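You operate a simulated robot arm through the tools that you are given. There is no shell and no other tool.

You are at the controls of a simulated robot arm. One attempt, no reset.

## Task
Put things in order on the bench marked wash. At the end: the blank with the grey grip stands where the blue brush stood; the blue brush stands where the red probe marked warms ten (marked "WARMS 10 C") stood; the red probe marked warms ten stands on top of the short tube with two flanges; the yellow probe marked warms five (marked "WARMS 5 C") stands where the blank with the grey grip stood; whatever was shut is shut again. Leave all else as you found it, and nothing knocked over.

Only the result counts: the job must be done as asked and must still hold three seconds after the hand-in. Knocking over, shifting, dropping, spilling or breaking anything else fails it.

## Robot
A 6-joint arm with a two-finger gripper, fixed in place. Base frame: the origin is on the floor under the middle of its stand, x ahead of it, y to its left, z up; the work surface is at about z = 0.88. Units: m, degrees, N and s.
With the tool pointing down near the work surface it reaches from about 0.14 to 0.68 m from the base axis. Its first joint turns from -66.0 to 66.0 degrees. Payload 2.45 kg.
The tool frame sits at the grasp point between the pads (the TCP): z along the fingers, y along the line on which they close. The tips reach 0.03 m beyond it. The gripper opens to 0.106 m; its body begins 0.079 m behind the TCP.
Orientation is told as [roll, pitch, yaw] about the base's x, y, z axes, in that order, counted from this pose: with the fingers straight down and closing along the base's y, the tool's x points along the base's -x, its y along +y and its z along -z.

## Interface
- The arm moves only by the tool send_rows. Its argument "deltas" is a list of rows, each a list of 3 entries, a list of its own where there are three numbers: the finger opening in m, from 0 to 0.106, then the shift along the tool's x, y, z in m, then the turn, a rotation vector about the tool's x, y, z in degrees. In form: [[grip, [tx, ty, tz], [rx, ry, rz]], ...]. A call has 1 to 20 rows; each row shifts and turns the commanded pose from where the row before left it, along the tool's axes as they then stand. Each row takes 0.2 s and may step no farther than 0.05 m and 8.6 degrees from the row before; otherwise, or with a gripper value out of range, the whole call is refused. A pose out of reach is approached as far as the arm can. The call stops where the force on the tool passes 40 N (or 10 N more than at its start, if that is more) or the arm is blocked; 0.2 s more then pass. Each finger travels about 0.153 m/s and halts on what it meets, pressing with about 23 N; the grip force reading is that of the motor and also rises with nothing between the fingers. The clock runs only during rows and for 0.2 s after the last one: add rows that do not move to give the fingers time. The reply holds the time, the measured pose of the TCP, the force on the tool along the base axes, the opening and the grip force, in the units named above and with some noise, with the torque about the TCP (base axes, N m) and any sound that the robot's microphone picked up.
- Cameras (640 x 400 px; columns grow to the right, rows downward): "scene" is fixed at [0.0363, 0.3939, 1.4215]; the picture's right is [-0.92, -0.39, 0.00], its down [-0.15, 0.36, -0.92] and it looks along [0.36, -0.85, -0.39] (base axes); focal length 363 px, centre (320, 200). "wrist" rides on the gripper at [0.076, -0.002, -0.106] in the tool frame; the picture's right is [0.02, 1.00, 0.00], its down [-0.78, 0.02, -0.62] and it looks along [-0.62, 0.01, 0.78] (tool axes); focal length 247 px, centre (320, 200). There is no depth. A picture from a camera that has moved, and an enlarged one, comes with that camera's place and axes in the base frame and with its lens.
- grab_frame(camera): a new picture of that camera. The clock stands still meanwhile.
- zoom(camera, box): a new picture of the part [left, top, right, bottom] of that camera's present view, enlarged. The clock stands still meanwhile.
- close_job(): hands the job in; it is judged then, once.

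Nothing tells you positions but the pictures and the camera data. Unless the task says otherwise, let go and move clear before handing in.

The tools are called after "Emit:" by a JSON object that holds its "api" and its "payload". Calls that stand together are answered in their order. send_rows: Moves the arm, as the interface text tells. Its arguments: {"type":"object","properties":{"deltas":{"type":"array"}},"required":["deltas"]} The other tools are called the same way: grab_frame (camera) takes a picture; zoom (camera, box) takes an enlarged picture of a part of a camera's view; close_job () hands the job in.

At the start:

```text
t: 0.0
tool_pos: [0.3967, -0.1384, 1.2056]
orientation: [-0.1, -0.1, -0.1]
ft_force: [0.3, -0.1, -0.2]
ft_torque: [0.01, 0.01, 0.01]
grip_width: 0.1061
finger_force: 0.0
```

scene: 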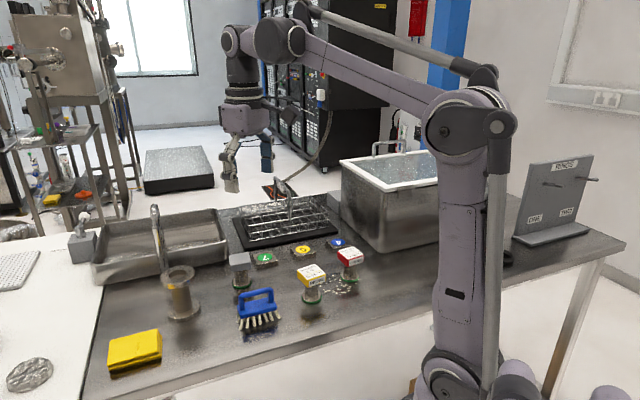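
wrist: 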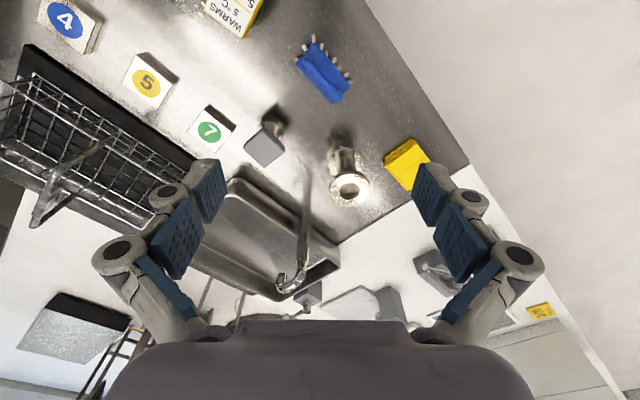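

I see a bench with a sink, a basket, a blue brush, a grey-gripped blank, a yellow-topped probe, a red-topped probe and a flanged tube. I'll look closer before moving anything.

Emit:
{"api": "zoom", "payload": {"camera": "scene", "box": [80, 180, 400, 380]}}

Emit:
{"api": "zoom", "payload": {"camera": "scene", "box": [220, 220, 380, 340]}}

Emit:
{"api": "zoom", "payload": {"camera": "wrist", "box": [0, 0, 480, 240]}}

Emit:
{"api": "zoom", "payload": {"camera": "scene", "box": [320, 120, 640, 320]}}

```text
2.00 times, centred on (240, 280) of scene
camera zoom: at [0.0363, 0.3939, 1.4215], right [-0.92, -0.39, 0.0], down [-0.15, 0.36, -0.92], along [0.36, -0.85, -0.39], focal length 726 px, centre (480, 40)
```

zoom: 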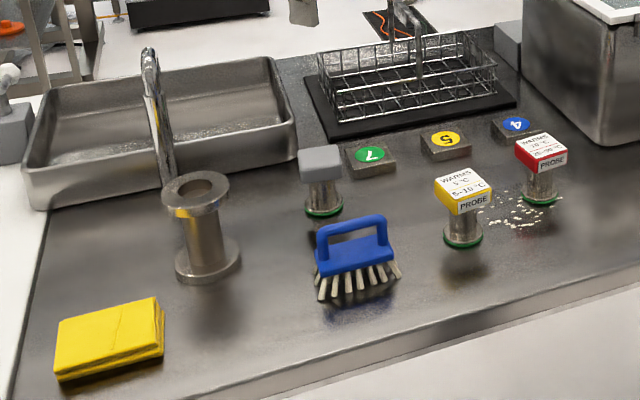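

```text
3.33 times, centred on (300, 280) of scene
camera zoom: at [0.0363, 0.3939, 1.4215], right [-0.92, -0.39, 0.0], down [-0.15, 0.36, -0.92], along [0.36, -0.85, -0.39], focal length 1210 px, centre (387, -67)
```

zoom: 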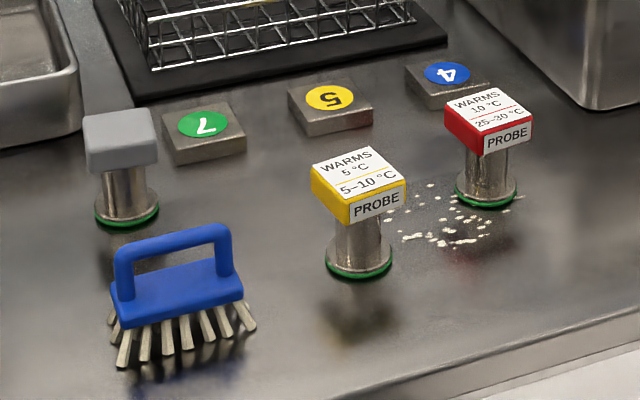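

```text
1.33 times, centred on (240, 120) of wrist
camera zoom: at [0.3194, -0.1405, 1.3102], right [-0.02, 1.0, 0.0], down [0.78, 0.02, 0.62], along [0.62, 0.01, -0.78], focal length 329 px, centre (427, 307)
```

zoom: 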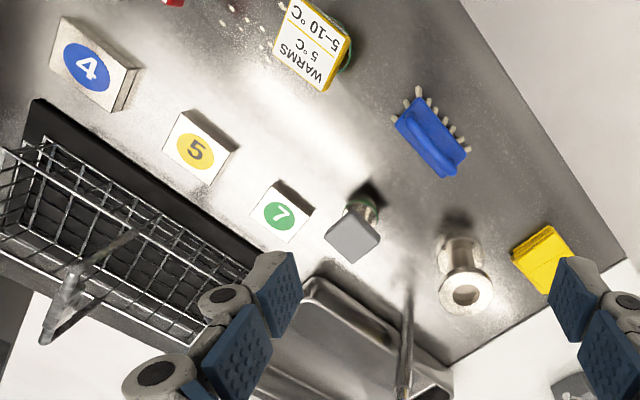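

```text
2.00 times, centred on (480, 220) of scene
camera zoom: at [0.0363, 0.3939, 1.4215], right [-0.92, -0.39, 0.0], down [-0.15, 0.36, -0.92], along [0.36, -0.85, -0.39], focal length 726 px, centre (0, 160)
```

zoom: 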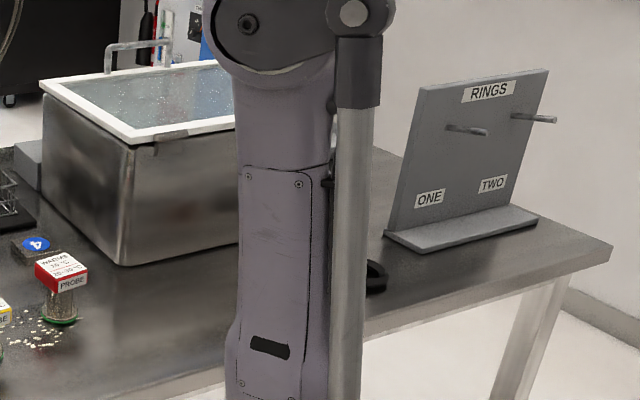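

The probes and brush stand in a row ahead of the arm, with the tube near (0.56, -0.08) and red probe near (0.27, -0.34). I'll move to a vantage above the red probe to measure it with the wrist camera.

Emit:
{"api": "send_rows", "payload": {"deltas": [[0.106, [0.022, -0.025, 0.0156], [0, 0, 0]], [0.106, [0.022, -0.025, 0.0156], [0, 0, 0]], [0.106, [0.022, -0.025, 0.0156], [0, 0, 0]], [0.106, [0.022, -0.025, 0.0156], [0, 0, 0]], [0.106, [0.022, -0.025, 0.0156], [0, 0, 0]], [0.106, [0.022, -0.025, 0.0156], [0, 0, 0]], [0.106, [0.022, -0.025, 0.0156], [0, 0, 0]], [0.106, [0.022, -0.025, 0.0156], [0, 0, 0]], [0.106, [0, 0, 0], [0, 0, 0]]]}}

Emit:
{"api": "grab_frame", "payload": {"camera": "wrist"}}

Emit:
{"api": "grab_frame", "payload": {"camera": "scene"}}

```text
t: 2.0
tool_pos: [0.2204, -0.3383, 1.0783]
orientation: [0.0, -0.1, 0.1]
ft_force: [0.5, -0.4, 0.3]
ft_torque: [0.01, 0.0, 0.01]
grip_width: 0.106
finger_force: 0.0
```

```text
taken
camera wrist: at [0.1434, -0.3394, 1.1842], right [-0.02, 1.0, 0.0], down [0.78, 0.02, 0.62], along [0.62, 0.01, -0.78], focal length 247 px, centre (320, 200)
```

wrist: 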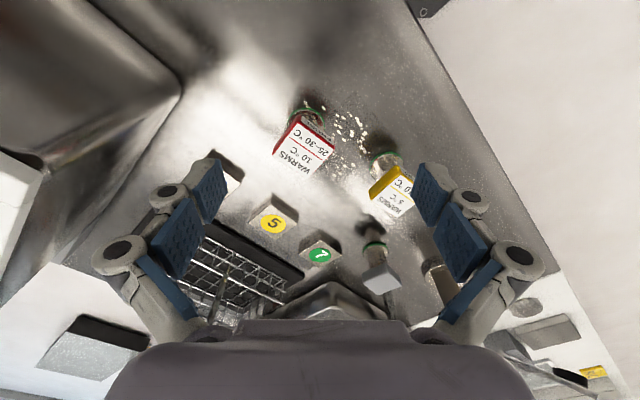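

```text
taken
```

scene: 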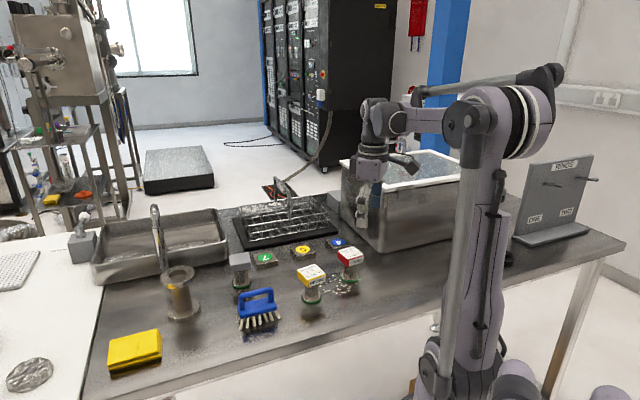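

The red probe's head is in view from above, rotated about 30° relative to the tool. I'll zoom in to measure its position and angle.

Emit:
{"api": "zoom", "payload": {"camera": "wrist", "box": [240, 90, 400, 190]}}

Emit:
{"api": "zoom", "payload": {"camera": "wrist", "box": [320, 130, 480, 330]}}

Emit:
{"api": "zoom", "payload": {"camera": "scene", "box": [270, 230, 390, 310]}}

```text
4.00 times, centred on (320, 140) of wrist
camera zoom: at [0.1434, -0.3394, 1.1842], right [-0.02, 1.0, 0.0], down [0.78, 0.02, 0.62], along [0.62, 0.01, -0.78], focal length 988 px, centre (320, 440)
```

zoom: 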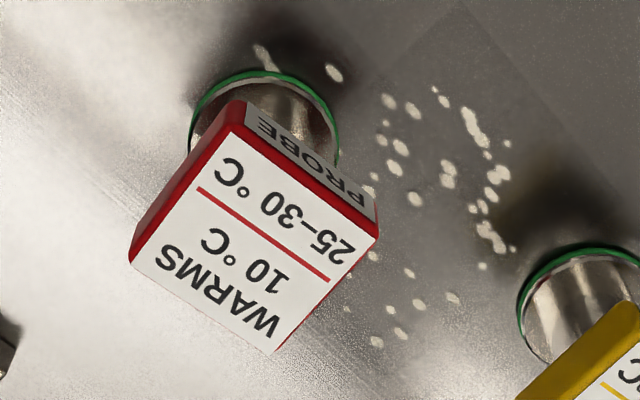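

```text
2.00 times, centred on (400, 230) of wrist
camera zoom: at [0.1434, -0.3394, 1.1842], right [-0.02, 1.0, 0.0], down [0.78, 0.02, 0.62], along [0.62, 0.01, -0.78], focal length 494 px, centre (160, 140)
```

zoom: 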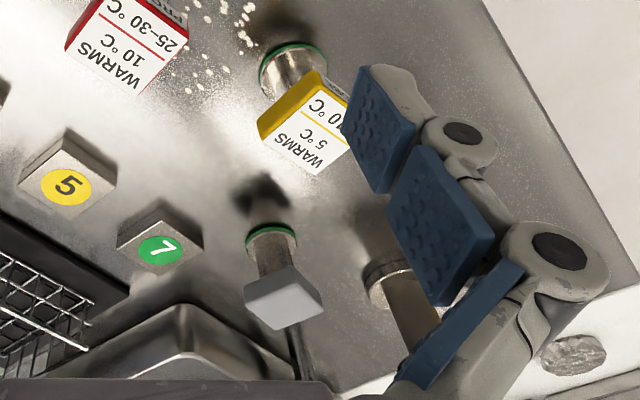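

```text
5.00 times, centred on (330, 270) of scene
camera zoom: at [0.0363, 0.3939, 1.4215], right [-0.92, -0.39, 0.0], down [-0.15, 0.36, -0.92], along [0.36, -0.85, -0.39], focal length 1815 px, centre (270, -150)
```

zoom: 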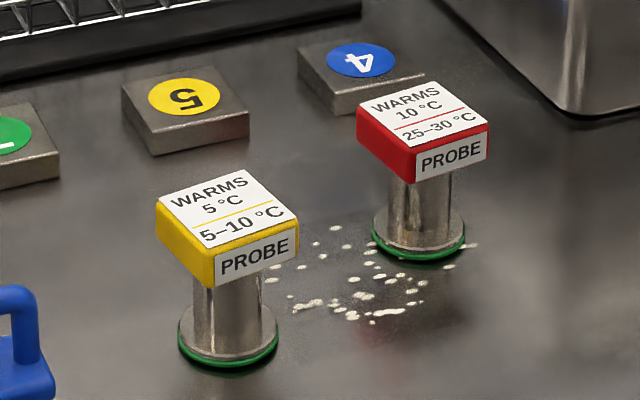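

The red probe's head is about 46 mm square, centred near (0.266, -0.355), edges turned about -37°. I'll move above it, turn the tool to match, and check.

Emit:
{"api": "send_rows", "payload": {"deltas": [[0.106, [-0.0228, -0.0086, 0.015], [0, 0, 0]], [0.106, [-0.0228, -0.0086, 0.015], [0, 0, 0]], [0.106, [0, 0, 0], [0, 0, 7.4]], [0.106, [0, 0, 0], [0, 0, 7.4]], [0.106, [0, 0, 0], [0, 0, 7.4]], [0.106, [0, 0, 0], [0, 0, 7.4]], [0.106, [0, 0, 0], [0, 0, 7.4]], [0.106, [0, 0, 0], [0, 0, 0]], [0.106, [0, 0, 0], [0, 0, 0]]]}}

Emit:
{"api": "grab_frame", "payload": {"camera": "wrist"}}

Emit:
{"api": "zoom", "payload": {"camera": "wrist", "box": [240, 60, 400, 160]}}

```text
t: 4.0
tool_pos: [0.2665, -0.357, 1.0486]
orientation: [0.0, -0.2, -37.0]
ft_force: [-0.3, 0.0, 0.2]
ft_torque: [-0.01, -0.01, -0.03]
grip_width: 0.1061
finger_force: 0.0
```

```text
taken
camera wrist: at [0.204, -0.311, 1.1553], right [0.58, 0.81, 0.0], down [0.63, -0.46, 0.62], along [0.51, -0.36, -0.78], focal length 247 px, centre (320, 200)
```

wrist: 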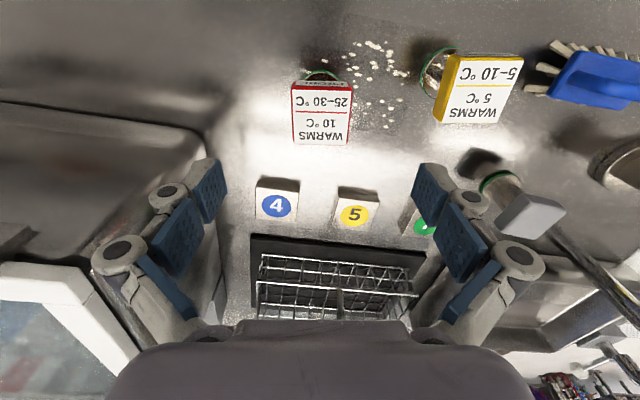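

```text
4.00 times, centred on (320, 110) of wrist
camera zoom: at [0.204, -0.311, 1.1553], right [0.58, 0.81, 0.0], down [0.63, -0.46, 0.62], along [0.51, -0.36, -0.78], focal length 988 px, centre (320, 560)
```

zoom: 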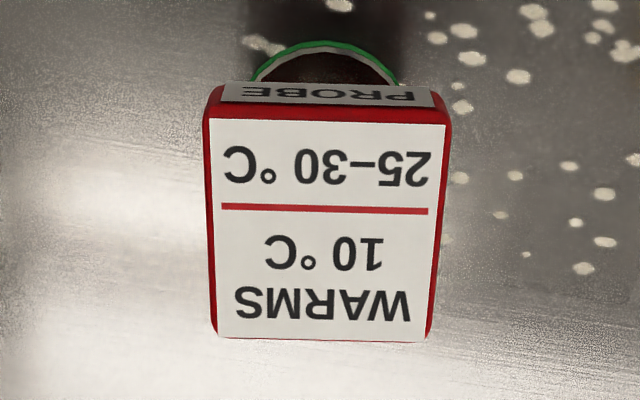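

The head is aligned and centred under the gripper. I'll descend slowly with the fingers open and then grip it.

Emit:
{"api": "send_rows", "payload": {"deltas": [[0.106, [0, 0.001, 0.02], [0, 0, 0]], [0.106, [0, 0, 0.02], [0, 0, 0]], [0.106, [0, 0, 0.02], [0, 0, 0]], [0.106, [0, 0, 0.02], [0, 0, 0]], [0.106, [0, 0, 0.015], [0, 0, 0]], [0.106, [0, 0, 0.01], [0, 0, 0]], [0.106, [0, 0, 0.005], [0, 0, 0]], [0.106, [0, 0, 0], [0, 0, 0]]]}}

Emit:
{"api": "grab_frame", "payload": {"camera": "wrist"}}

Emit:
{"api": "zoom", "payload": {"camera": "scene", "box": [270, 200, 430, 300]}}

```text
t: 5.8
tool_pos: [0.2674, -0.3562, 0.9398]
orientation: [0.0, 0.1, -37.0]
ft_force: [0.0, 0.5, 0.3]
ft_torque: [0.0, 0.01, -0.01]
grip_width: 0.106
finger_force: 0.1
```

```text
taken
camera wrist: at [0.2037, -0.3106, 1.0457], right [0.58, 0.81, 0.0], down [0.64, -0.46, 0.62], along [0.51, -0.36, -0.78], focal length 247 px, centre (320, 200)
```

wrist: 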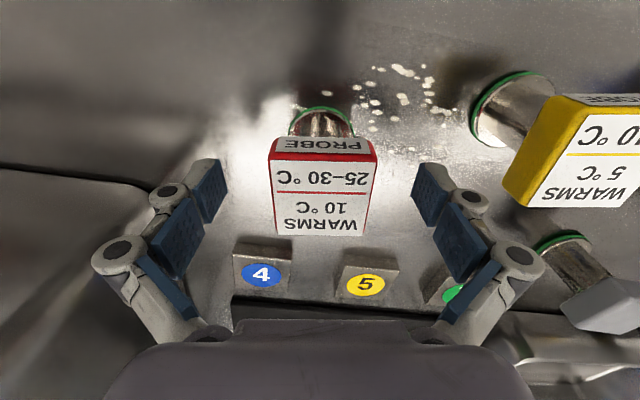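

```text
4.00 times, centred on (350, 250) of scene
camera zoom: at [0.0363, 0.3939, 1.4215], right [-0.92, -0.39, 0.0], down [-0.15, 0.36, -0.92], along [0.36, -0.85, -0.39], focal length 1452 px, centre (200, 0)
```

zoom: 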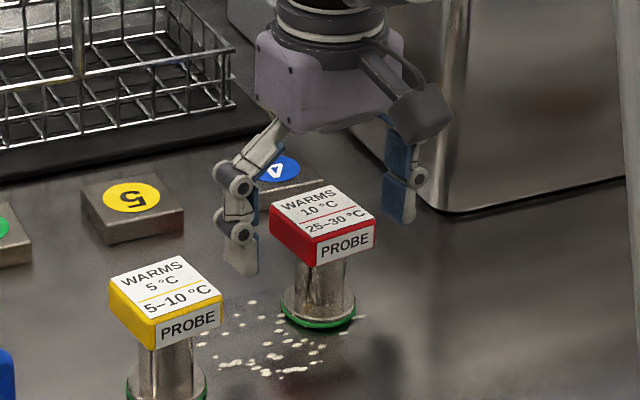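

The fingers straddle the red head, centred. I'll close and check the grip before lifting.

Emit:
{"api": "send_rows", "payload": {"deltas": [[0.06, [0, 0, 0], [0, 0, 0]], [0.03, [0, 0, 0], [0, 0, 0]], [0.03, [0, 0, 0], [0, 0, 0]], [0.03, [0, 0, 0], [0, 0, 0]]]}}

Emit:
{"api": "grab_frame", "payload": {"camera": "wrist"}}

Emit:
{"api": "zoom", "payload": {"camera": "scene", "box": [270, 200, 430, 300]}}

```text
t: 6.8
tool_pos: [0.2662, -0.3564, 0.9404]
orientation: [0.1, -0.1, -36.9]
ft_force: [0.4, 1.0, 8.1]
ft_torque: [0.04, 0.02, -0.09]
grip_width: 0.0487
finger_force: 22.9
```

```text
taken
camera wrist: at [0.2038, -0.3105, 1.0461], right [0.58, 0.81, 0.0], down [0.64, -0.46, 0.62], along [0.51, -0.36, -0.78], focal length 247 px, centre (320, 200)
```

wrist: 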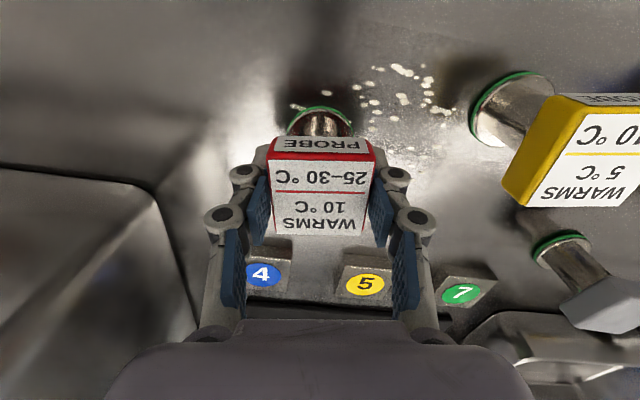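

```text
4.00 times, centred on (350, 250) of scene
camera zoom: at [0.0363, 0.394, 1.4215], right [-0.92, -0.39, 0.0], down [-0.15, 0.36, -0.92], along [0.36, -0.85, -0.39], focal length 1452 px, centre (200, 0)
```

zoom: 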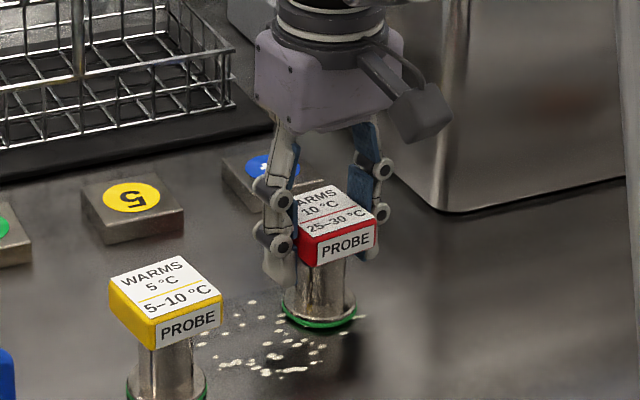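

The grip holds at 48.7 mm width with 23 N. I'll lift straight up and rise well clear of everything.

Emit:
{"api": "send_rows", "payload": {"deltas": [[0.03, [0, 0, -0.005], [0, 0, 0]], [0.03, [0, 0, -0.015], [0, 0, 0]], [0.03, [0, 0, -0.02], [0, 0, 0]], [0.03, [0, 0, -0.03], [0, 0, 0]], [0.03, [0, 0, -0.03], [0, 0, 0]], [0.03, [0, 0, -0.03], [0, 0, 0]], [0.03, [0, 0, -0.03], [0, 0, 0]], [0.03, [0, 0, 0], [0, 0, 0]]]}}

Emit:
{"api": "grab_frame", "payload": {"camera": "wrist"}}

Emit:
{"api": "grab_frame", "payload": {"camera": "scene"}}

Emit:
{"api": "zoom", "payload": {"camera": "scene", "box": [60, 190, 260, 330]}}

```text
t: 8.6
tool_pos: [0.2669, -0.3547, 1.1003]
orientation: [-0.1, 0.0, -37.0]
ft_force: [0.2, 0.1, 0.0]
ft_torque: [0.03, 0.02, -0.01]
grip_width: 0.03
finger_force: 0.0
```

```text
taken
camera wrist: at [0.2052, -0.3094, 1.2059], right [0.58, 0.81, 0.0], down [0.64, -0.46, 0.62], along [0.51, -0.36, -0.78], focal length 247 px, centre (320, 200)
```

wrist: 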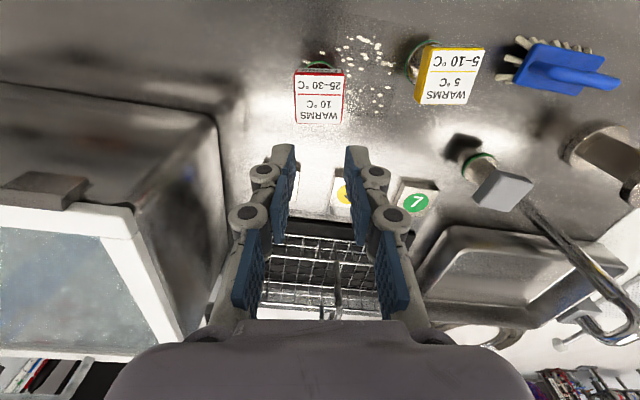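

```text
taken
```

scene: 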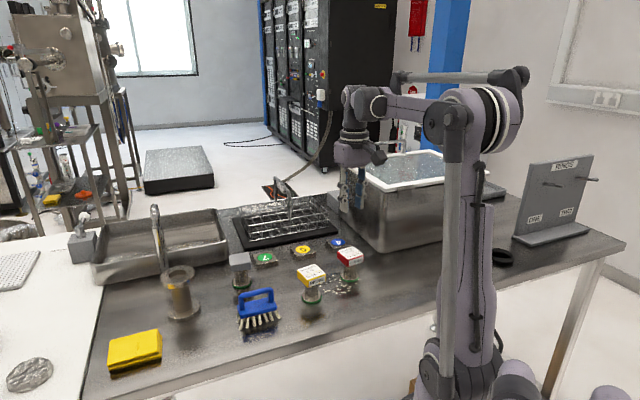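

```text
2.86 times, centred on (160, 260) of scene
camera zoom: at [0.0363, 0.3939, 1.4215], right [-0.92, -0.39, 0.0], down [-0.15, 0.36, -0.92], along [0.36, -0.85, -0.39], focal length 1037 px, centre (777, 29)
```

zoom: 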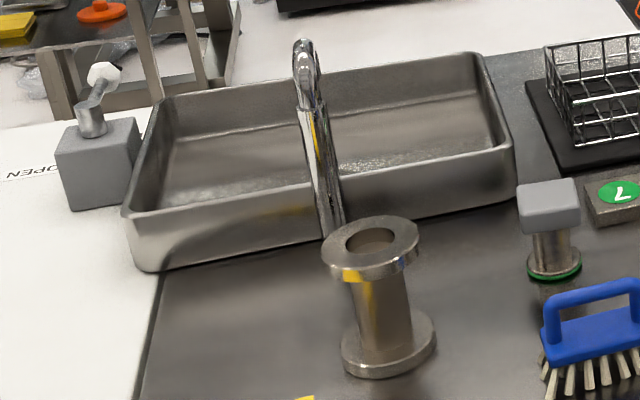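

The fingers slid off: the red probe is still standing in its place and nothing else changed. I'll look closely to see whether it shifted and why it did not come up.

Emit:
{"api": "zoom", "payload": {"camera": "scene", "box": [270, 230, 390, 310]}}

Emit:
{"api": "zoom", "payload": {"camera": "wrist", "box": [240, 40, 400, 140]}}

Emit:
{"api": "zoom", "payload": {"camera": "scene", "box": [330, 230, 370, 290]}}

Emit:
{"api": "zoom", "payload": {"camera": "wrist", "box": [200, 120, 440, 320]}}

Emit:
{"api": "zoom", "payload": {"camera": "scene", "box": [0, 180, 160, 300]}}

```text
5.00 times, centred on (330, 270) of scene
camera zoom: at [0.0363, 0.3939, 1.4215], right [-0.92, -0.39, 0.0], down [-0.15, 0.36, -0.92], along [0.36, -0.85, -0.39], focal length 1815 px, centre (270, -150)
```

zoom: 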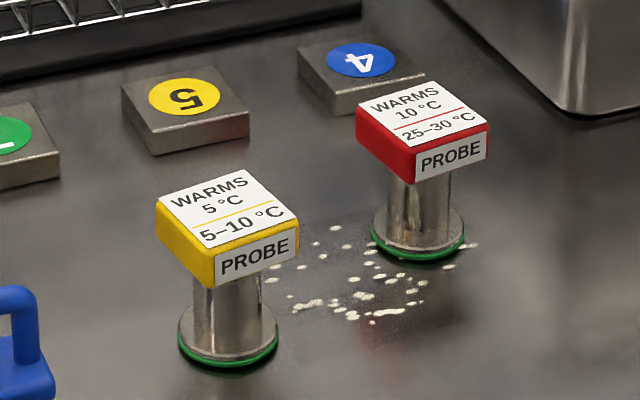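

```text
4.00 times, centred on (320, 90) of wrist
camera zoom: at [0.2052, -0.3094, 1.2059], right [0.58, 0.81, 0.0], down [0.64, -0.46, 0.62], along [0.51, -0.36, -0.78], focal length 988 px, centre (320, 640)
```

zoom: 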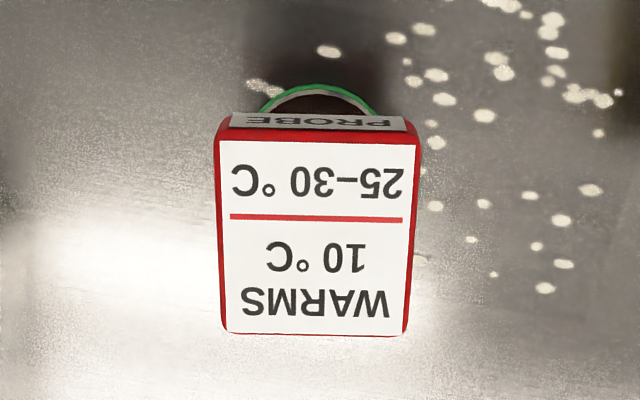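

```text
6.67 times, centred on (350, 260) of scene
camera zoom: at [0.0363, 0.3939, 1.4215], right [-0.92, -0.39, 0.0], down [-0.15, 0.36, -0.92], along [0.36, -0.85, -0.39], focal length 2421 px, centre (120, -200)
```

zoom: 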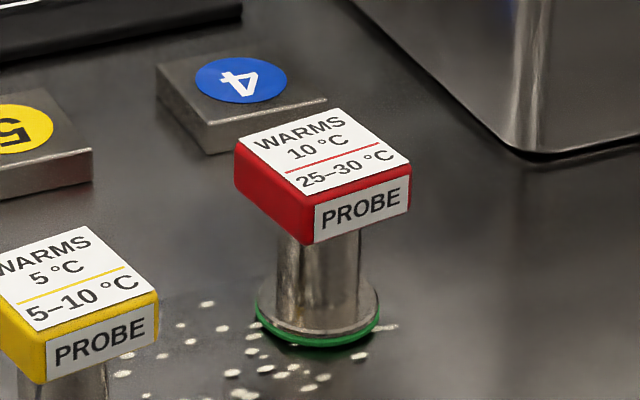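

```text
2.00 times, centred on (320, 220) of wrist
camera zoom: at [0.2052, -0.3094, 1.2059], right [0.58, 0.81, 0.0], down [0.64, -0.46, 0.62], along [0.51, -0.36, -0.78], focal length 494 px, centre (320, 160)
```

zoom: 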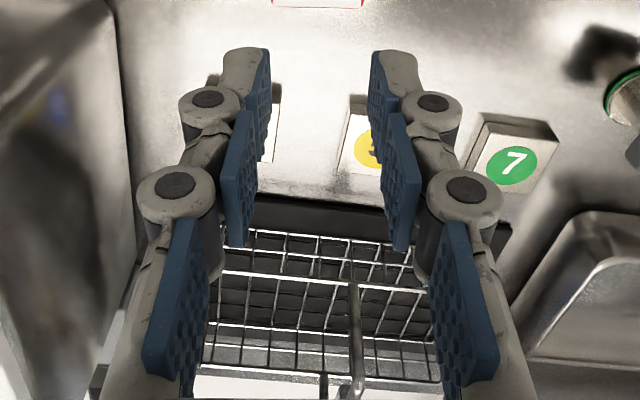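

```text
3.33 times, centred on (80, 240) of scene
camera zoom: at [0.0363, 0.3939, 1.4215], right [-0.92, -0.39, 0.0], down [-0.15, 0.36, -0.92], along [0.36, -0.85, -0.39], focal length 1210 px, centre (1120, 67)
```

zoom: 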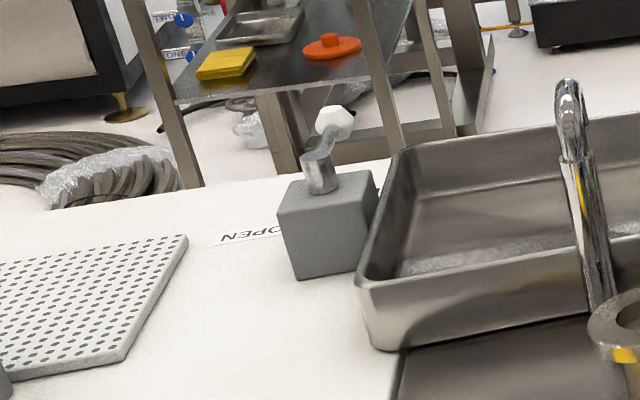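

The probe did not shift, so the pads slipped off its head without moving it. I'll regrip with the head on the distal pads and test with a very small lift while reading the force.

Emit:
{"api": "send_rows", "payload": {"deltas": [[0.106, [0, 0, 0.0], [0, 0, 0]], [0.106, [0, 0, 0], [0, 0, 0]], [0.106, [0, 0, 0.03], [0, 0, 0]], [0.106, [0, 0, 0.03], [0, 0, 0]], [0.106, [0, 0, 0.03], [0, 0, 0]], [0.106, [0, 0, 0.03], [0, 0, 0]], [0.106, [0, 0, 0.02], [0, 0, 0]], [0.106, [0, 0, 0.01], [0, 0, 0]], [0.106, [0, 0, 0], [0, 0, 0]], [0.07, [0, 0, 0], [0, 0, 0]], [0.03, [0, 0, 0], [0, 0, 0]], [0.0, [0, 0, 0], [0, 0, 0]], [0.0, [0, 0, 0], [0, 0, 0]]]}}

Emit:
{"api": "zoom", "payload": {"camera": "wrist", "box": [200, 90, 440, 290]}}

Emit:
{"api": "zoom", "payload": {"camera": "scene", "box": [310, 200, 390, 300]}}

```text
t: 11.4
tool_pos: [0.266, -0.3546, 0.9485]
orientation: [0.0, -0.1, -37.0]
ft_force: [-0.5, -1.2, 7.1]
ft_torque: [-0.17, 0.11, -0.04]
grip_width: 0.049
finger_force: 23.3
```

```text
2.00 times, centred on (320, 190) of wrist
camera zoom: at [0.204, -0.3095, 1.0547], right [0.58, 0.81, 0.0], down [0.64, -0.46, 0.62], along [0.51, -0.36, -0.78], focal length 494 px, centre (320, 220)
```

zoom: 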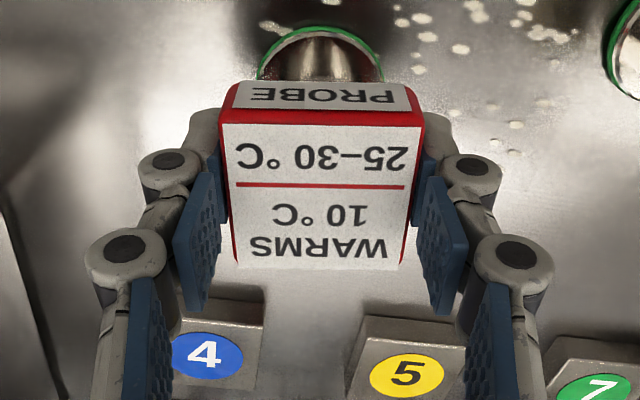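

```text
4.00 times, centred on (350, 250) of scene
camera zoom: at [0.0363, 0.394, 1.4215], right [-0.92, -0.39, 0.0], down [-0.15, 0.36, -0.92], along [0.36, -0.85, -0.39], focal length 1452 px, centre (200, 0)
```

zoom: 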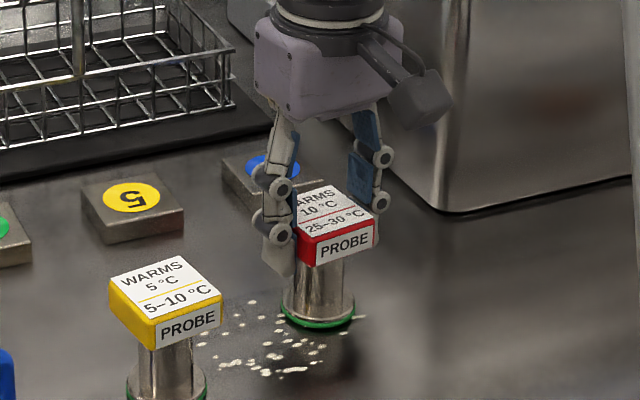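

It's gripped again at 49 mm. Now a 3 mm test lift, reading the force.

Emit:
{"api": "send_rows", "payload": {"deltas": [[0.0, [0, 0, -0.001], [0, 0, 0]], [0.0, [0, 0, -0.001], [0, 0, 0]], [0.0, [0, 0, -0.001], [0, 0, 0]]]}}

Emit:
{"api": "zoom", "payload": {"camera": "wrist", "box": [200, 90, 440, 290]}}

```text
t: 12.2
tool_pos: [0.2665, -0.3566, 0.9522]
orientation: [0.0, 0.0, -37.0]
ft_force: [1.1, -0.5, -2.1]
ft_torque: [0.02, -0.01, 0.02]
grip_width: 0.0489
finger_force: 22.7
```

```text
2.00 times, centred on (320, 190) of wrist
camera zoom: at [0.2045, -0.3106, 1.0584], right [0.58, 0.81, 0.0], down [0.64, -0.46, 0.62], along [0.51, -0.36, -0.78], focal length 494 px, centre (320, 220)
```

zoom: 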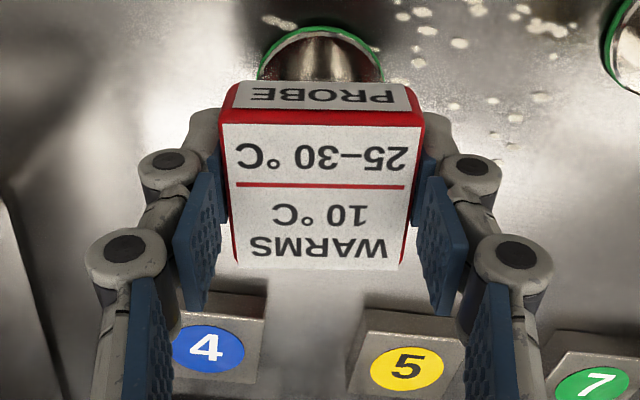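

The probe now moves with the gripper and the load reads about 2 N. I'll continue lifting gently in small steps.

Emit:
{"api": "send_rows", "payload": {"deltas": [[0.0, [0, 0, -0.003], [0, 0, 0]], [0.0, [0, 0, -0.003], [0, 0, 0]], [0.0, [0, 0, -0.003], [0, 0, 0]], [0.0, [0, 0, -0.003], [0, 0, 0]]]}}

Emit:
{"api": "zoom", "payload": {"camera": "wrist", "box": [200, 90, 440, 290]}}

Emit:
{"api": "zoom", "payload": {"camera": "scene", "box": [310, 200, 390, 300]}}

```text
t: 13.2
tool_pos: [0.2675, -0.3568, 0.9644]
orientation: [0.0, 0.0, -37.0]
ft_force: [0.4, 0.2, -2.4]
ft_torque: [-0.06, -0.02, 0.02]
grip_width: 0.0488
finger_force: 23.1
```

```text
2.00 times, centred on (320, 190) of wrist
camera zoom: at [0.2043, -0.3106, 1.0704], right [0.58, 0.81, 0.0], down [0.64, -0.46, 0.62], along [0.51, -0.36, -0.78], focal length 494 px, centre (320, 220)
```

zoom: 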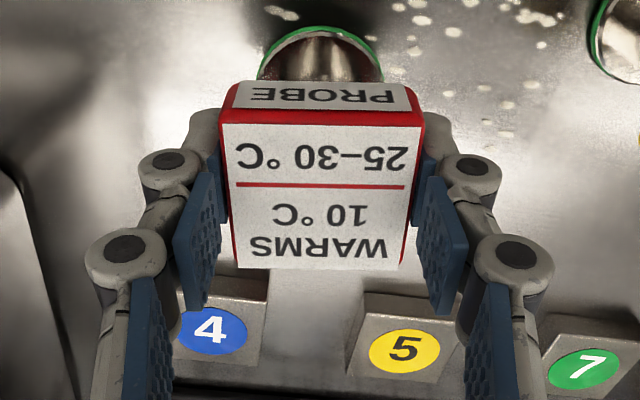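

```text
4.00 times, centred on (350, 250) of scene
camera zoom: at [0.0363, 0.3939, 1.4215], right [-0.92, -0.39, 0.0], down [-0.15, 0.36, -0.92], along [0.36, -0.85, -0.39], focal length 1452 px, centre (200, 0)
```

zoom: 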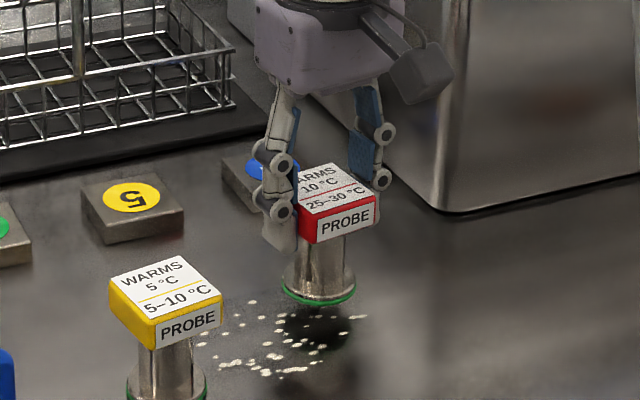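

The probe is lifted cleanly and held firmly at about 2.4 N. I'll rise to a safe height, turn the tool back to zero yaw, and move toward the tube to measure its top.

Emit:
{"api": "send_rows", "payload": {"deltas": [[0.0, [0, 0, -0.006], [0, 0, 0]], [0.0, [0, 0, -0.012], [0, 0, 0]], [0.0, [0, 0, -0.018], [0, 0, 0]], [0.0, [0, 0, -0.02], [0, 0, 0]], [0.0, [0, 0, -0.02], [0, 0, 0]], [0.0, [0, 0, -0.02], [0, 0, 0]], [0.0, [0, 0, -0.02], [0, 0, 0]], [0.0, [0, 0, -0.018], [0, 0, 0]], [0.0, [0, 0, -0.012], [0, 0, 0]], [0.0, [0, 0, -0.006], [0, 0, 0]], [0.0, [0, 0, 0], [0, 0, -3]], [0.0, [0, 0, 0], [0, 0, -6]], [0.0, [0, 0, 0], [0, 0, -7]], [0.0, [0, 0, 0], [0, 0, -7]], [0.0, [0, 0, 0], [0, 0, -7]], [0.0, [0, 0, 0], [0, 0, -5]], [0.0, [0, 0, 0], [0, 0, -2]]]}}

```text
t: 16.8
tool_pos: [0.2672, -0.3568, 1.117]
orientation: [0.0, -0.2, 0.1]
ft_force: [0.1, -0.5, -2.6]
ft_torque: [-0.03, 0.04, -0.02]
grip_width: 0.0488
finger_force: 22.9
```

Still held firmly. I'll now carry it to just short of the tube and look.

Emit:
{"api": "send_rows", "payload": {"deltas": [[0.0, [-0.0049, 0.0087, 0], [0, 0, 0]], [0.0, [-0.0098, 0.0174, 0], [0, 0, 0]], [0.0, [-0.01225, 0.0218, 0], [0, 0, 0]], [0.0, [-0.01225, 0.0218, 0], [0, 0, 0]], [0.0, [-0.01225, 0.0218, 0], [0, 0, 0]], [0.0, [-0.01225, 0.0218, 0], [0, 0, 0]], [0.0, [-0.01225, 0.0218, 0], [0, 0, 0]], [0.0, [-0.01225, 0.0218, 0], [0, 0, 0]], [0.0, [-0.01225, 0.0218, 0], [0, 0, 0]], [0.0, [-0.01225, 0.0218, 0], [0, 0, 0]], [0.0, [-0.01225, 0.0218, 0], [0, 0, 0]], [0.0, [-0.01225, 0.0218, 0], [0, 0, 0]], [0.0, [-0.0098, 0.0174, 0], [0, 0, 0]], [0.0, [-0.0059, 0.0105, 0], [0, 0, 0]], [0.0, [0, 0, 0], [0, 0, 0]]]}}

Emit:
{"api": "grab_frame", "payload": {"camera": "wrist"}}

Emit:
{"api": "grab_frame", "payload": {"camera": "scene"}}

```text
t: 20.0
tool_pos: [0.4209, -0.0822, 1.1156]
orientation: [0.0, -0.1, 0.0]
ft_force: [-0.4, -0.1, -2.4]
ft_torque: [-0.02, 0.0, 0.0]
grip_width: 0.0489
finger_force: 23.3
```

```text
taken
camera wrist: at [0.3428, -0.0829, 1.2223], right [-0.02, 1.0, 0.0], down [0.78, 0.02, 0.62], along [0.62, 0.01, -0.78], focal length 247 px, centre (320, 200)
```

wrist: 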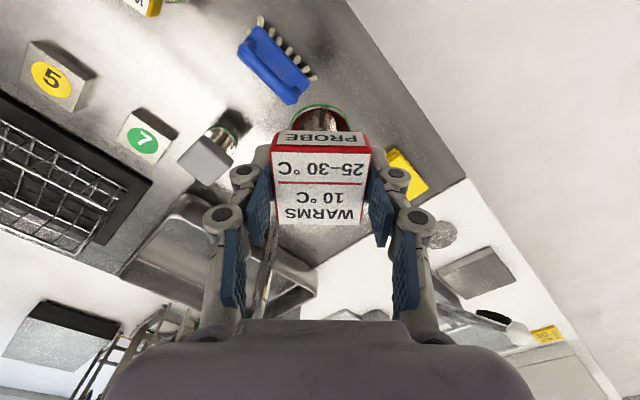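

```text
taken
```

scene: 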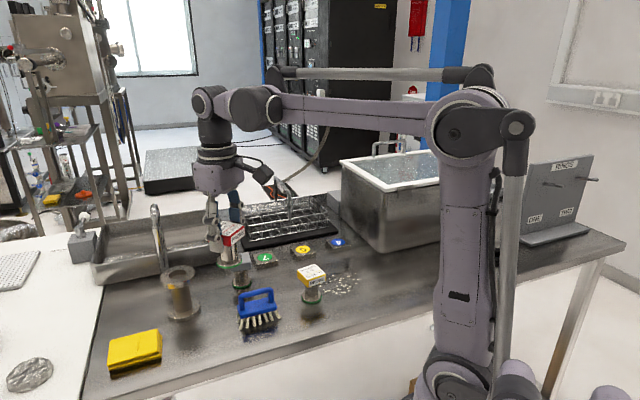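

The held probe hides the tube from this angle. I'll step to the side of the tube, away from the tap, so the wrist camera can see its top flange.

Emit:
{"api": "send_rows", "payload": {"deltas": [[0.0, [-0.008, 0.009, 0], [0, 0, 0]], [0.0, [-0.016, 0.018, 0], [0, 0, 0]], [0.0, [-0.018, 0.02, 0], [0, 0, 0]], [0.0, [-0.018, 0.02, 0], [0, 0, 0]], [0.0, [-0.017, 0.018, 0], [0, 0, 0]], [0.0, [-0.01, 0.011, 0], [0, 0, 0]], [0.0, [0, 0, 0], [0, 0, 0]]]}}

Emit:
{"api": "grab_frame", "payload": {"camera": "wrist"}}

Emit:
{"api": "zoom", "payload": {"camera": "wrist", "box": [160, 80, 320, 200]}}

Emit:
{"api": "zoom", "payload": {"camera": "scene", "box": [100, 180, 260, 340]}}

```text
t: 21.6
tool_pos: [0.5047, 0.0129, 1.1164]
orientation: [0.1, -0.1, 0.0]
ft_force: [0.3, 0.9, -3.3]
ft_torque: [-0.02, 0.02, -0.01]
grip_width: 0.0487
finger_force: 22.7
```

```text
taken
camera wrist: at [0.428, 0.0122, 1.2217], right [-0.02, 1.0, 0.0], down [0.78, 0.02, 0.62], along [0.62, 0.01, -0.78], focal length 247 px, centre (320, 200)
```

wrist: 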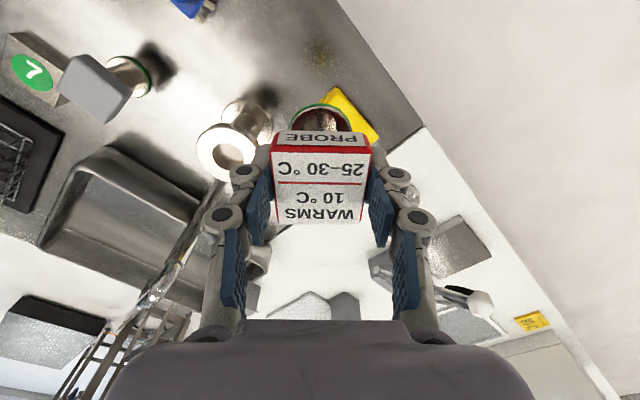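

```text
3.33 times, centred on (240, 140) of wrist
camera zoom: at [0.428, 0.0122, 1.2217], right [-0.02, 1.0, 0.0], down [0.78, 0.02, 0.62], along [0.62, 0.01, -0.78], focal length 823 px, centre (587, 400)
```

zoom: 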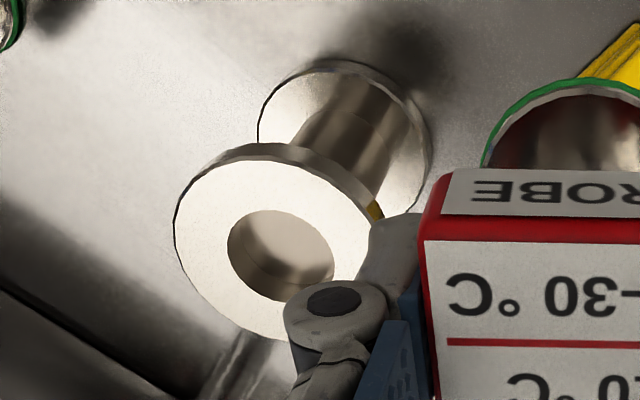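

```text
2.50 times, centred on (180, 260) of scene
camera zoom: at [0.0364, 0.3939, 1.4215], right [-0.92, -0.39, 0.0], down [-0.15, 0.36, -0.92], along [0.36, -0.85, -0.39], focal length 908 px, centre (670, 50)
```

zoom: 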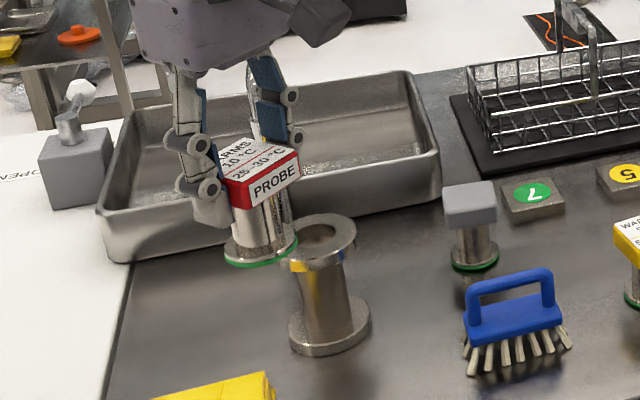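

The tube's top flange is centred near (0.561, -0.088) at height about 0.976, and its hole (35 mm) is smaller than the probe's foot. I'll bring the probe over it and partway down.

Emit:
{"api": "send_rows", "payload": {"deltas": [[0.0, [-0.004, -0.008, 0], [0, 0, 0]], [0.0, [-0.0088, -0.0166, 0], [0, 0, 0]], [0.0, [-0.01, -0.019, 0], [0, 0, 0]], [0.0, [-0.01, -0.019, 0], [0, 0, 0]], [0.0, [-0.01, -0.019, 0], [0, 0, 0]], [0.0, [-0.007, -0.0133, 0], [0, 0, 0]], [0.0, [-0.0028, -0.005, 0], [0, 0, 0]], [0.0, [0, 0, 0.01], [0, 0, 0]], [0.0, [0, 0, 0.015], [0, 0, 0]], [0.0, [0, 0, 0.015], [0, 0, 0]], [0.0, [0, 0, 0.01], [0, 0, 0]], [0.0, [0, 0, 0], [0, 0, 0]]]}}

Emit:
{"api": "grab_frame", "payload": {"camera": "wrist"}}

Emit:
{"api": "zoom", "payload": {"camera": "scene", "box": [120, 200, 240, 340]}}

Emit:
{"api": "zoom", "payload": {"camera": "wrist", "box": [240, 60, 400, 180]}}

```text
t: 24.2
tool_pos: [0.5591, -0.0873, 1.0666]
orientation: [0.0, -0.1, 0.1]
ft_force: [-0.6, -0.3, -2.0]
ft_torque: [0.0, 0.0, -0.01]
grip_width: 0.0489
finger_force: 23.1
```

```text
taken
camera wrist: at [0.4818, -0.0888, 1.1721], right [-0.02, 1.0, 0.0], down [0.78, 0.02, 0.62], along [0.62, 0.01, -0.78], focal length 247 px, centre (320, 200)
```

wrist: 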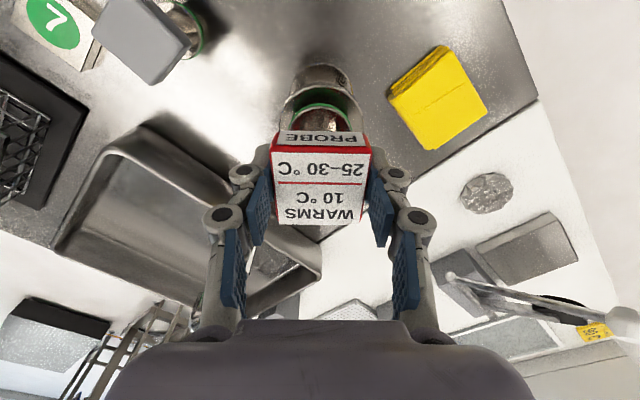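

```text
2.86 times, centred on (180, 270) of scene
camera zoom: at [0.0364, 0.3939, 1.4215], right [-0.92, -0.39, 0.0], down [-0.15, 0.36, -0.92], along [0.36, -0.85, -0.39], focal length 1037 px, centre (720, 0)
```

zoom: 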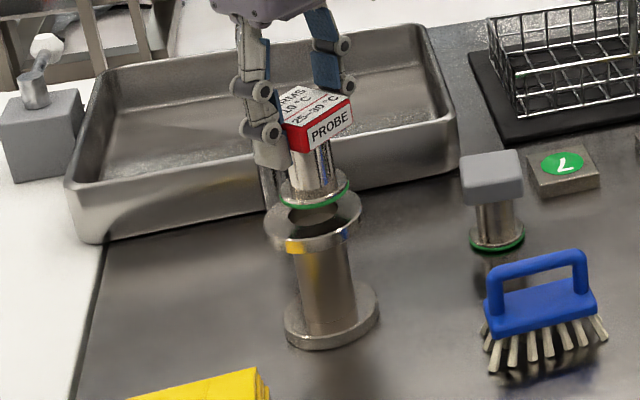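

```text
3.33 times, centred on (320, 120) of wrist
camera zoom: at [0.4818, -0.0888, 1.1721], right [-0.02, 1.0, 0.0], down [0.78, 0.02, 0.62], along [0.62, 0.01, -0.78], focal length 823 px, centre (320, 467)
```

zoom: 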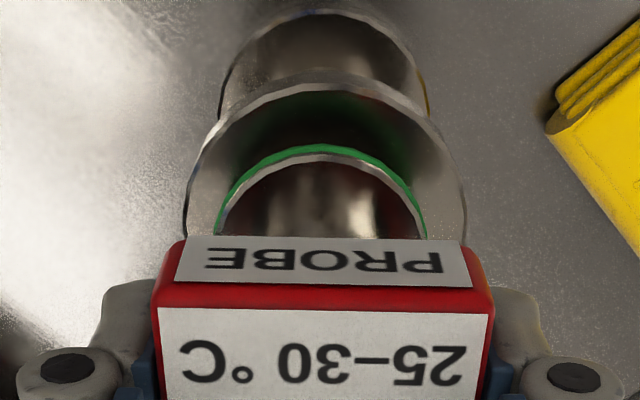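

The probe is centred over the flange with about 2 cm to go. I'll lower in small steps while watching the force.

Emit:
{"api": "send_rows", "payload": {"deltas": [[0.0, [0.0008, 0, 0.004], [0, 0, 0]], [0.0, [0, 0, 0.004], [0, 0, 0]], [0.0, [0, 0, 0.004], [0, 0, 0]], [0.0, [0, 0, 0.002], [0, 0, 0]], [0.0, [0, 0, 0], [0, 0, 0]]]}}

Emit:
{"api": "zoom", "payload": {"camera": "scene", "box": [150, 220, 220, 320]}}

```text
t: 25.4
tool_pos: [0.5581, -0.089, 1.0509]
orientation: [0.0, -0.1, 0.0]
ft_force: [0.0, 0.2, -2.3]
ft_torque: [-0.04, -0.02, 0.0]
grip_width: 0.0491
finger_force: 23.2
```

```text
4.00 times, centred on (185, 270) of scene
camera zoom: at [0.0364, 0.3939, 1.4215], right [-0.92, -0.39, 0.0], down [-0.15, 0.36, -0.92], along [0.36, -0.85, -0.39], focal length 1452 px, centre (860, -80)
```

zoom: 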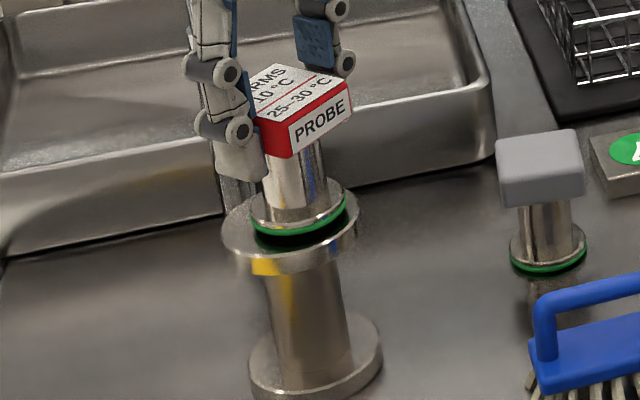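

The scene view and wrist view both suggest the probe sits about 4 mm short in x relative to the flange centre. I'll correct that before lowering the last few millimetres.

Emit:
{"api": "send_rows", "payload": {"deltas": [[0.0, [-0.002, 0.0005, 0], [0, 0, 0]], [0.0, [-0.002, 0.0005, 0], [0, 0, 0]], [0.0, [0, 0, 0.002], [0, 0, 0]], [0.0, [0, 0, 0], [0, 0, 0]]]}}

Emit:
{"api": "zoom", "payload": {"camera": "scene", "box": [150, 220, 220, 320]}}

Emit:
{"api": "zoom", "payload": {"camera": "wrist", "box": [240, 60, 400, 180]}}

```text
t: 26.4
tool_pos: [0.5616, -0.0876, 1.0506]
orientation: [0.0, -0.2, 0.0]
ft_force: [-0.5, 0.1, -1.7]
ft_torque: [-0.04, 0.03, 0.03]
grip_width: 0.049
finger_force: 23.2
```

```text
4.00 times, centred on (185, 270) of scene
camera zoom: at [0.0364, 0.3939, 1.4215], right [-0.92, -0.39, 0.0], down [-0.15, 0.36, -0.92], along [0.36, -0.85, -0.39], focal length 1452 px, centre (860, -80)
```

zoom: 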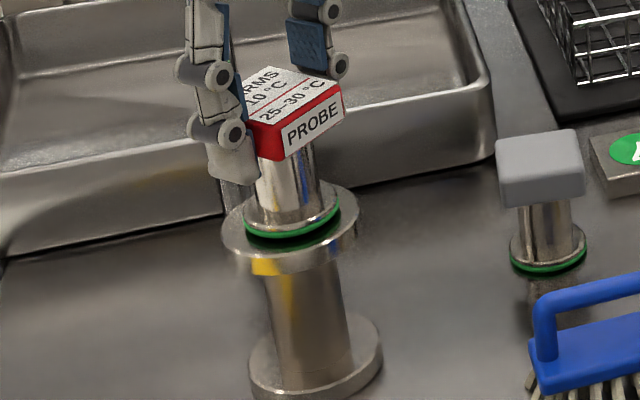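

```text
3.33 times, centred on (320, 120) of wrist
camera zoom: at [0.4848, -0.0881, 1.1564], right [-0.02, 1.0, 0.0], down [0.78, 0.02, 0.62], along [0.62, 0.01, -0.78], focal length 823 px, centre (320, 467)
```

zoom: 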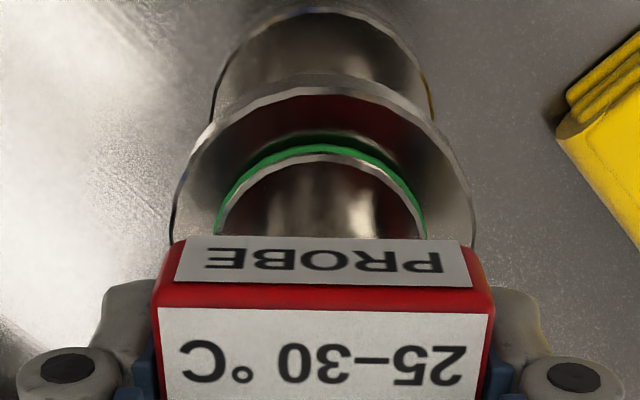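

Now centred to about 1 mm. I'll lower the last few millimetres watching for contact.

Emit:
{"api": "send_rows", "payload": {"deltas": [[0.0, [0, 0, 0.0015], [0, 0, 0]], [0.0, [0, 0, 0.0015], [0, 0, 0]]]}}

Emit:
{"api": "send_rows", "payload": {"deltas": [[0.0, [0, 0, 0.001], [0, 0, 0]], [0.0, [0, 0, 0], [0, 0, 0]]]}}

```text
t: 27.0
tool_pos: [0.5615, -0.088, 1.0486]
orientation: [-0.1, -0.1, 0.1]
ft_force: [2.6, 0.4, 13.4]
ft_torque: [-0.04, -0.05, -0.02]
grip_width: 0.049
finger_force: 22.6
```

```text
t: 27.6
tool_pos: [0.562, -0.0863, 1.0471]
orientation: [-0.1, -0.1, 0.0]
ft_force: [3.1, -0.7, 16.2]
ft_torque: [-0.03, -0.07, 0.01]
grip_width: 0.049
finger_force: 23.0
```

Contact is made. I'll ease off a touch to unload, then open the fingers.

Emit:
{"api": "send_rows", "payload": {"deltas": [[0.0, [0, 0, -0.001], [0, 0, 0]], [0.0, [0, 0, 0], [0, 0, 0]]]}}

Emit:
{"api": "zoom", "payload": {"camera": "scene", "box": [150, 220, 220, 320]}}

```text
t: 28.2
tool_pos: [0.5624, -0.0869, 1.0483]
orientation: [0.0, 0.1, 0.0]
ft_force: [0.0, 0.3, -2.2]
ft_torque: [0.0, -0.02, 0.02]
grip_width: 0.0487
finger_force: 22.8
```

```text
4.00 times, centred on (185, 270) of scene
camera zoom: at [0.0364, 0.3939, 1.4215], right [-0.92, -0.39, 0.0], down [-0.15, 0.36, -0.92], along [0.36, -0.85, -0.39], focal length 1452 px, centre (860, -80)
```

zoom: 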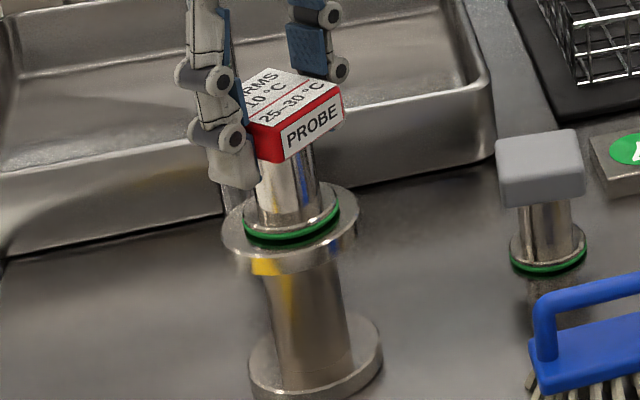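

It hangs less than a millimetre above the flange. I'll settle it by that much and open the fingers.

Emit:
{"api": "send_rows", "payload": {"deltas": [[0.0, [0, 0, 0.0006], [0, 0, 0]], [0.045, [0, 0, 0], [0, 0, 0]], [0.055, [0, 0, 0], [0, 0, 0]], [0.07, [0, 0, 0], [0, 0, 0]], [0.09, [0, 0, 0], [0, 0, 0]], [0.106, [0, 0, 0], [0, 0, 0]], [0.106, [0, 0, 0], [0, 0, 0]]]}}

Emit:
{"api": "zoom", "payload": {"camera": "scene", "box": [150, 220, 220, 320]}}

Emit:
{"api": "grab_frame", "payload": {"camera": "wrist"}}

```text
t: 29.8
tool_pos: [0.5619, -0.0879, 1.0477]
orientation: [0.0, -0.1, 0.0]
ft_force: [0.7, -0.2, -0.4]
ft_torque: [-0.03, 0.01, 0.0]
grip_width: 0.106
finger_force: 0.0
```

```text
4.00 times, centred on (185, 270) of scene
camera zoom: at [0.0363, 0.3939, 1.4215], right [-0.92, -0.39, 0.0], down [-0.15, 0.36, -0.92], along [0.36, -0.85, -0.39], focal length 1452 px, centre (860, -80)
```

zoom: 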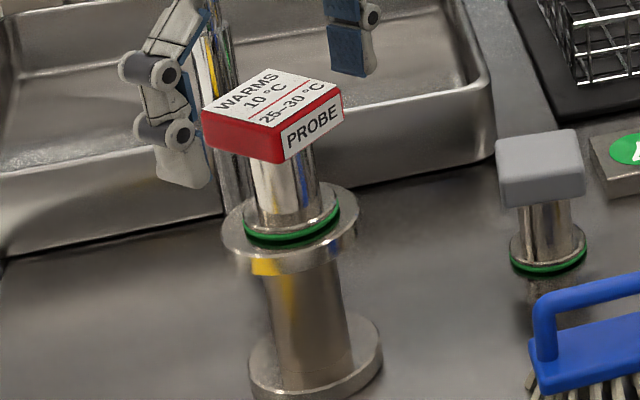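

```text
taken
camera wrist: at [0.485, -0.0881, 1.1538], right [-0.02, 1.0, 0.0], down [0.78, 0.02, 0.62], along [0.62, 0.01, -0.78], focal length 247 px, centre (320, 200)
```

wrist: 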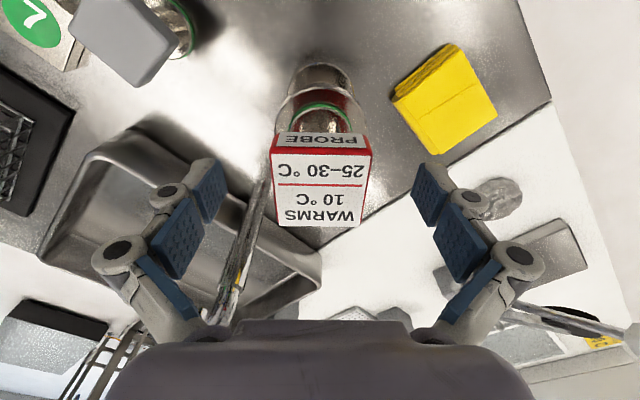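

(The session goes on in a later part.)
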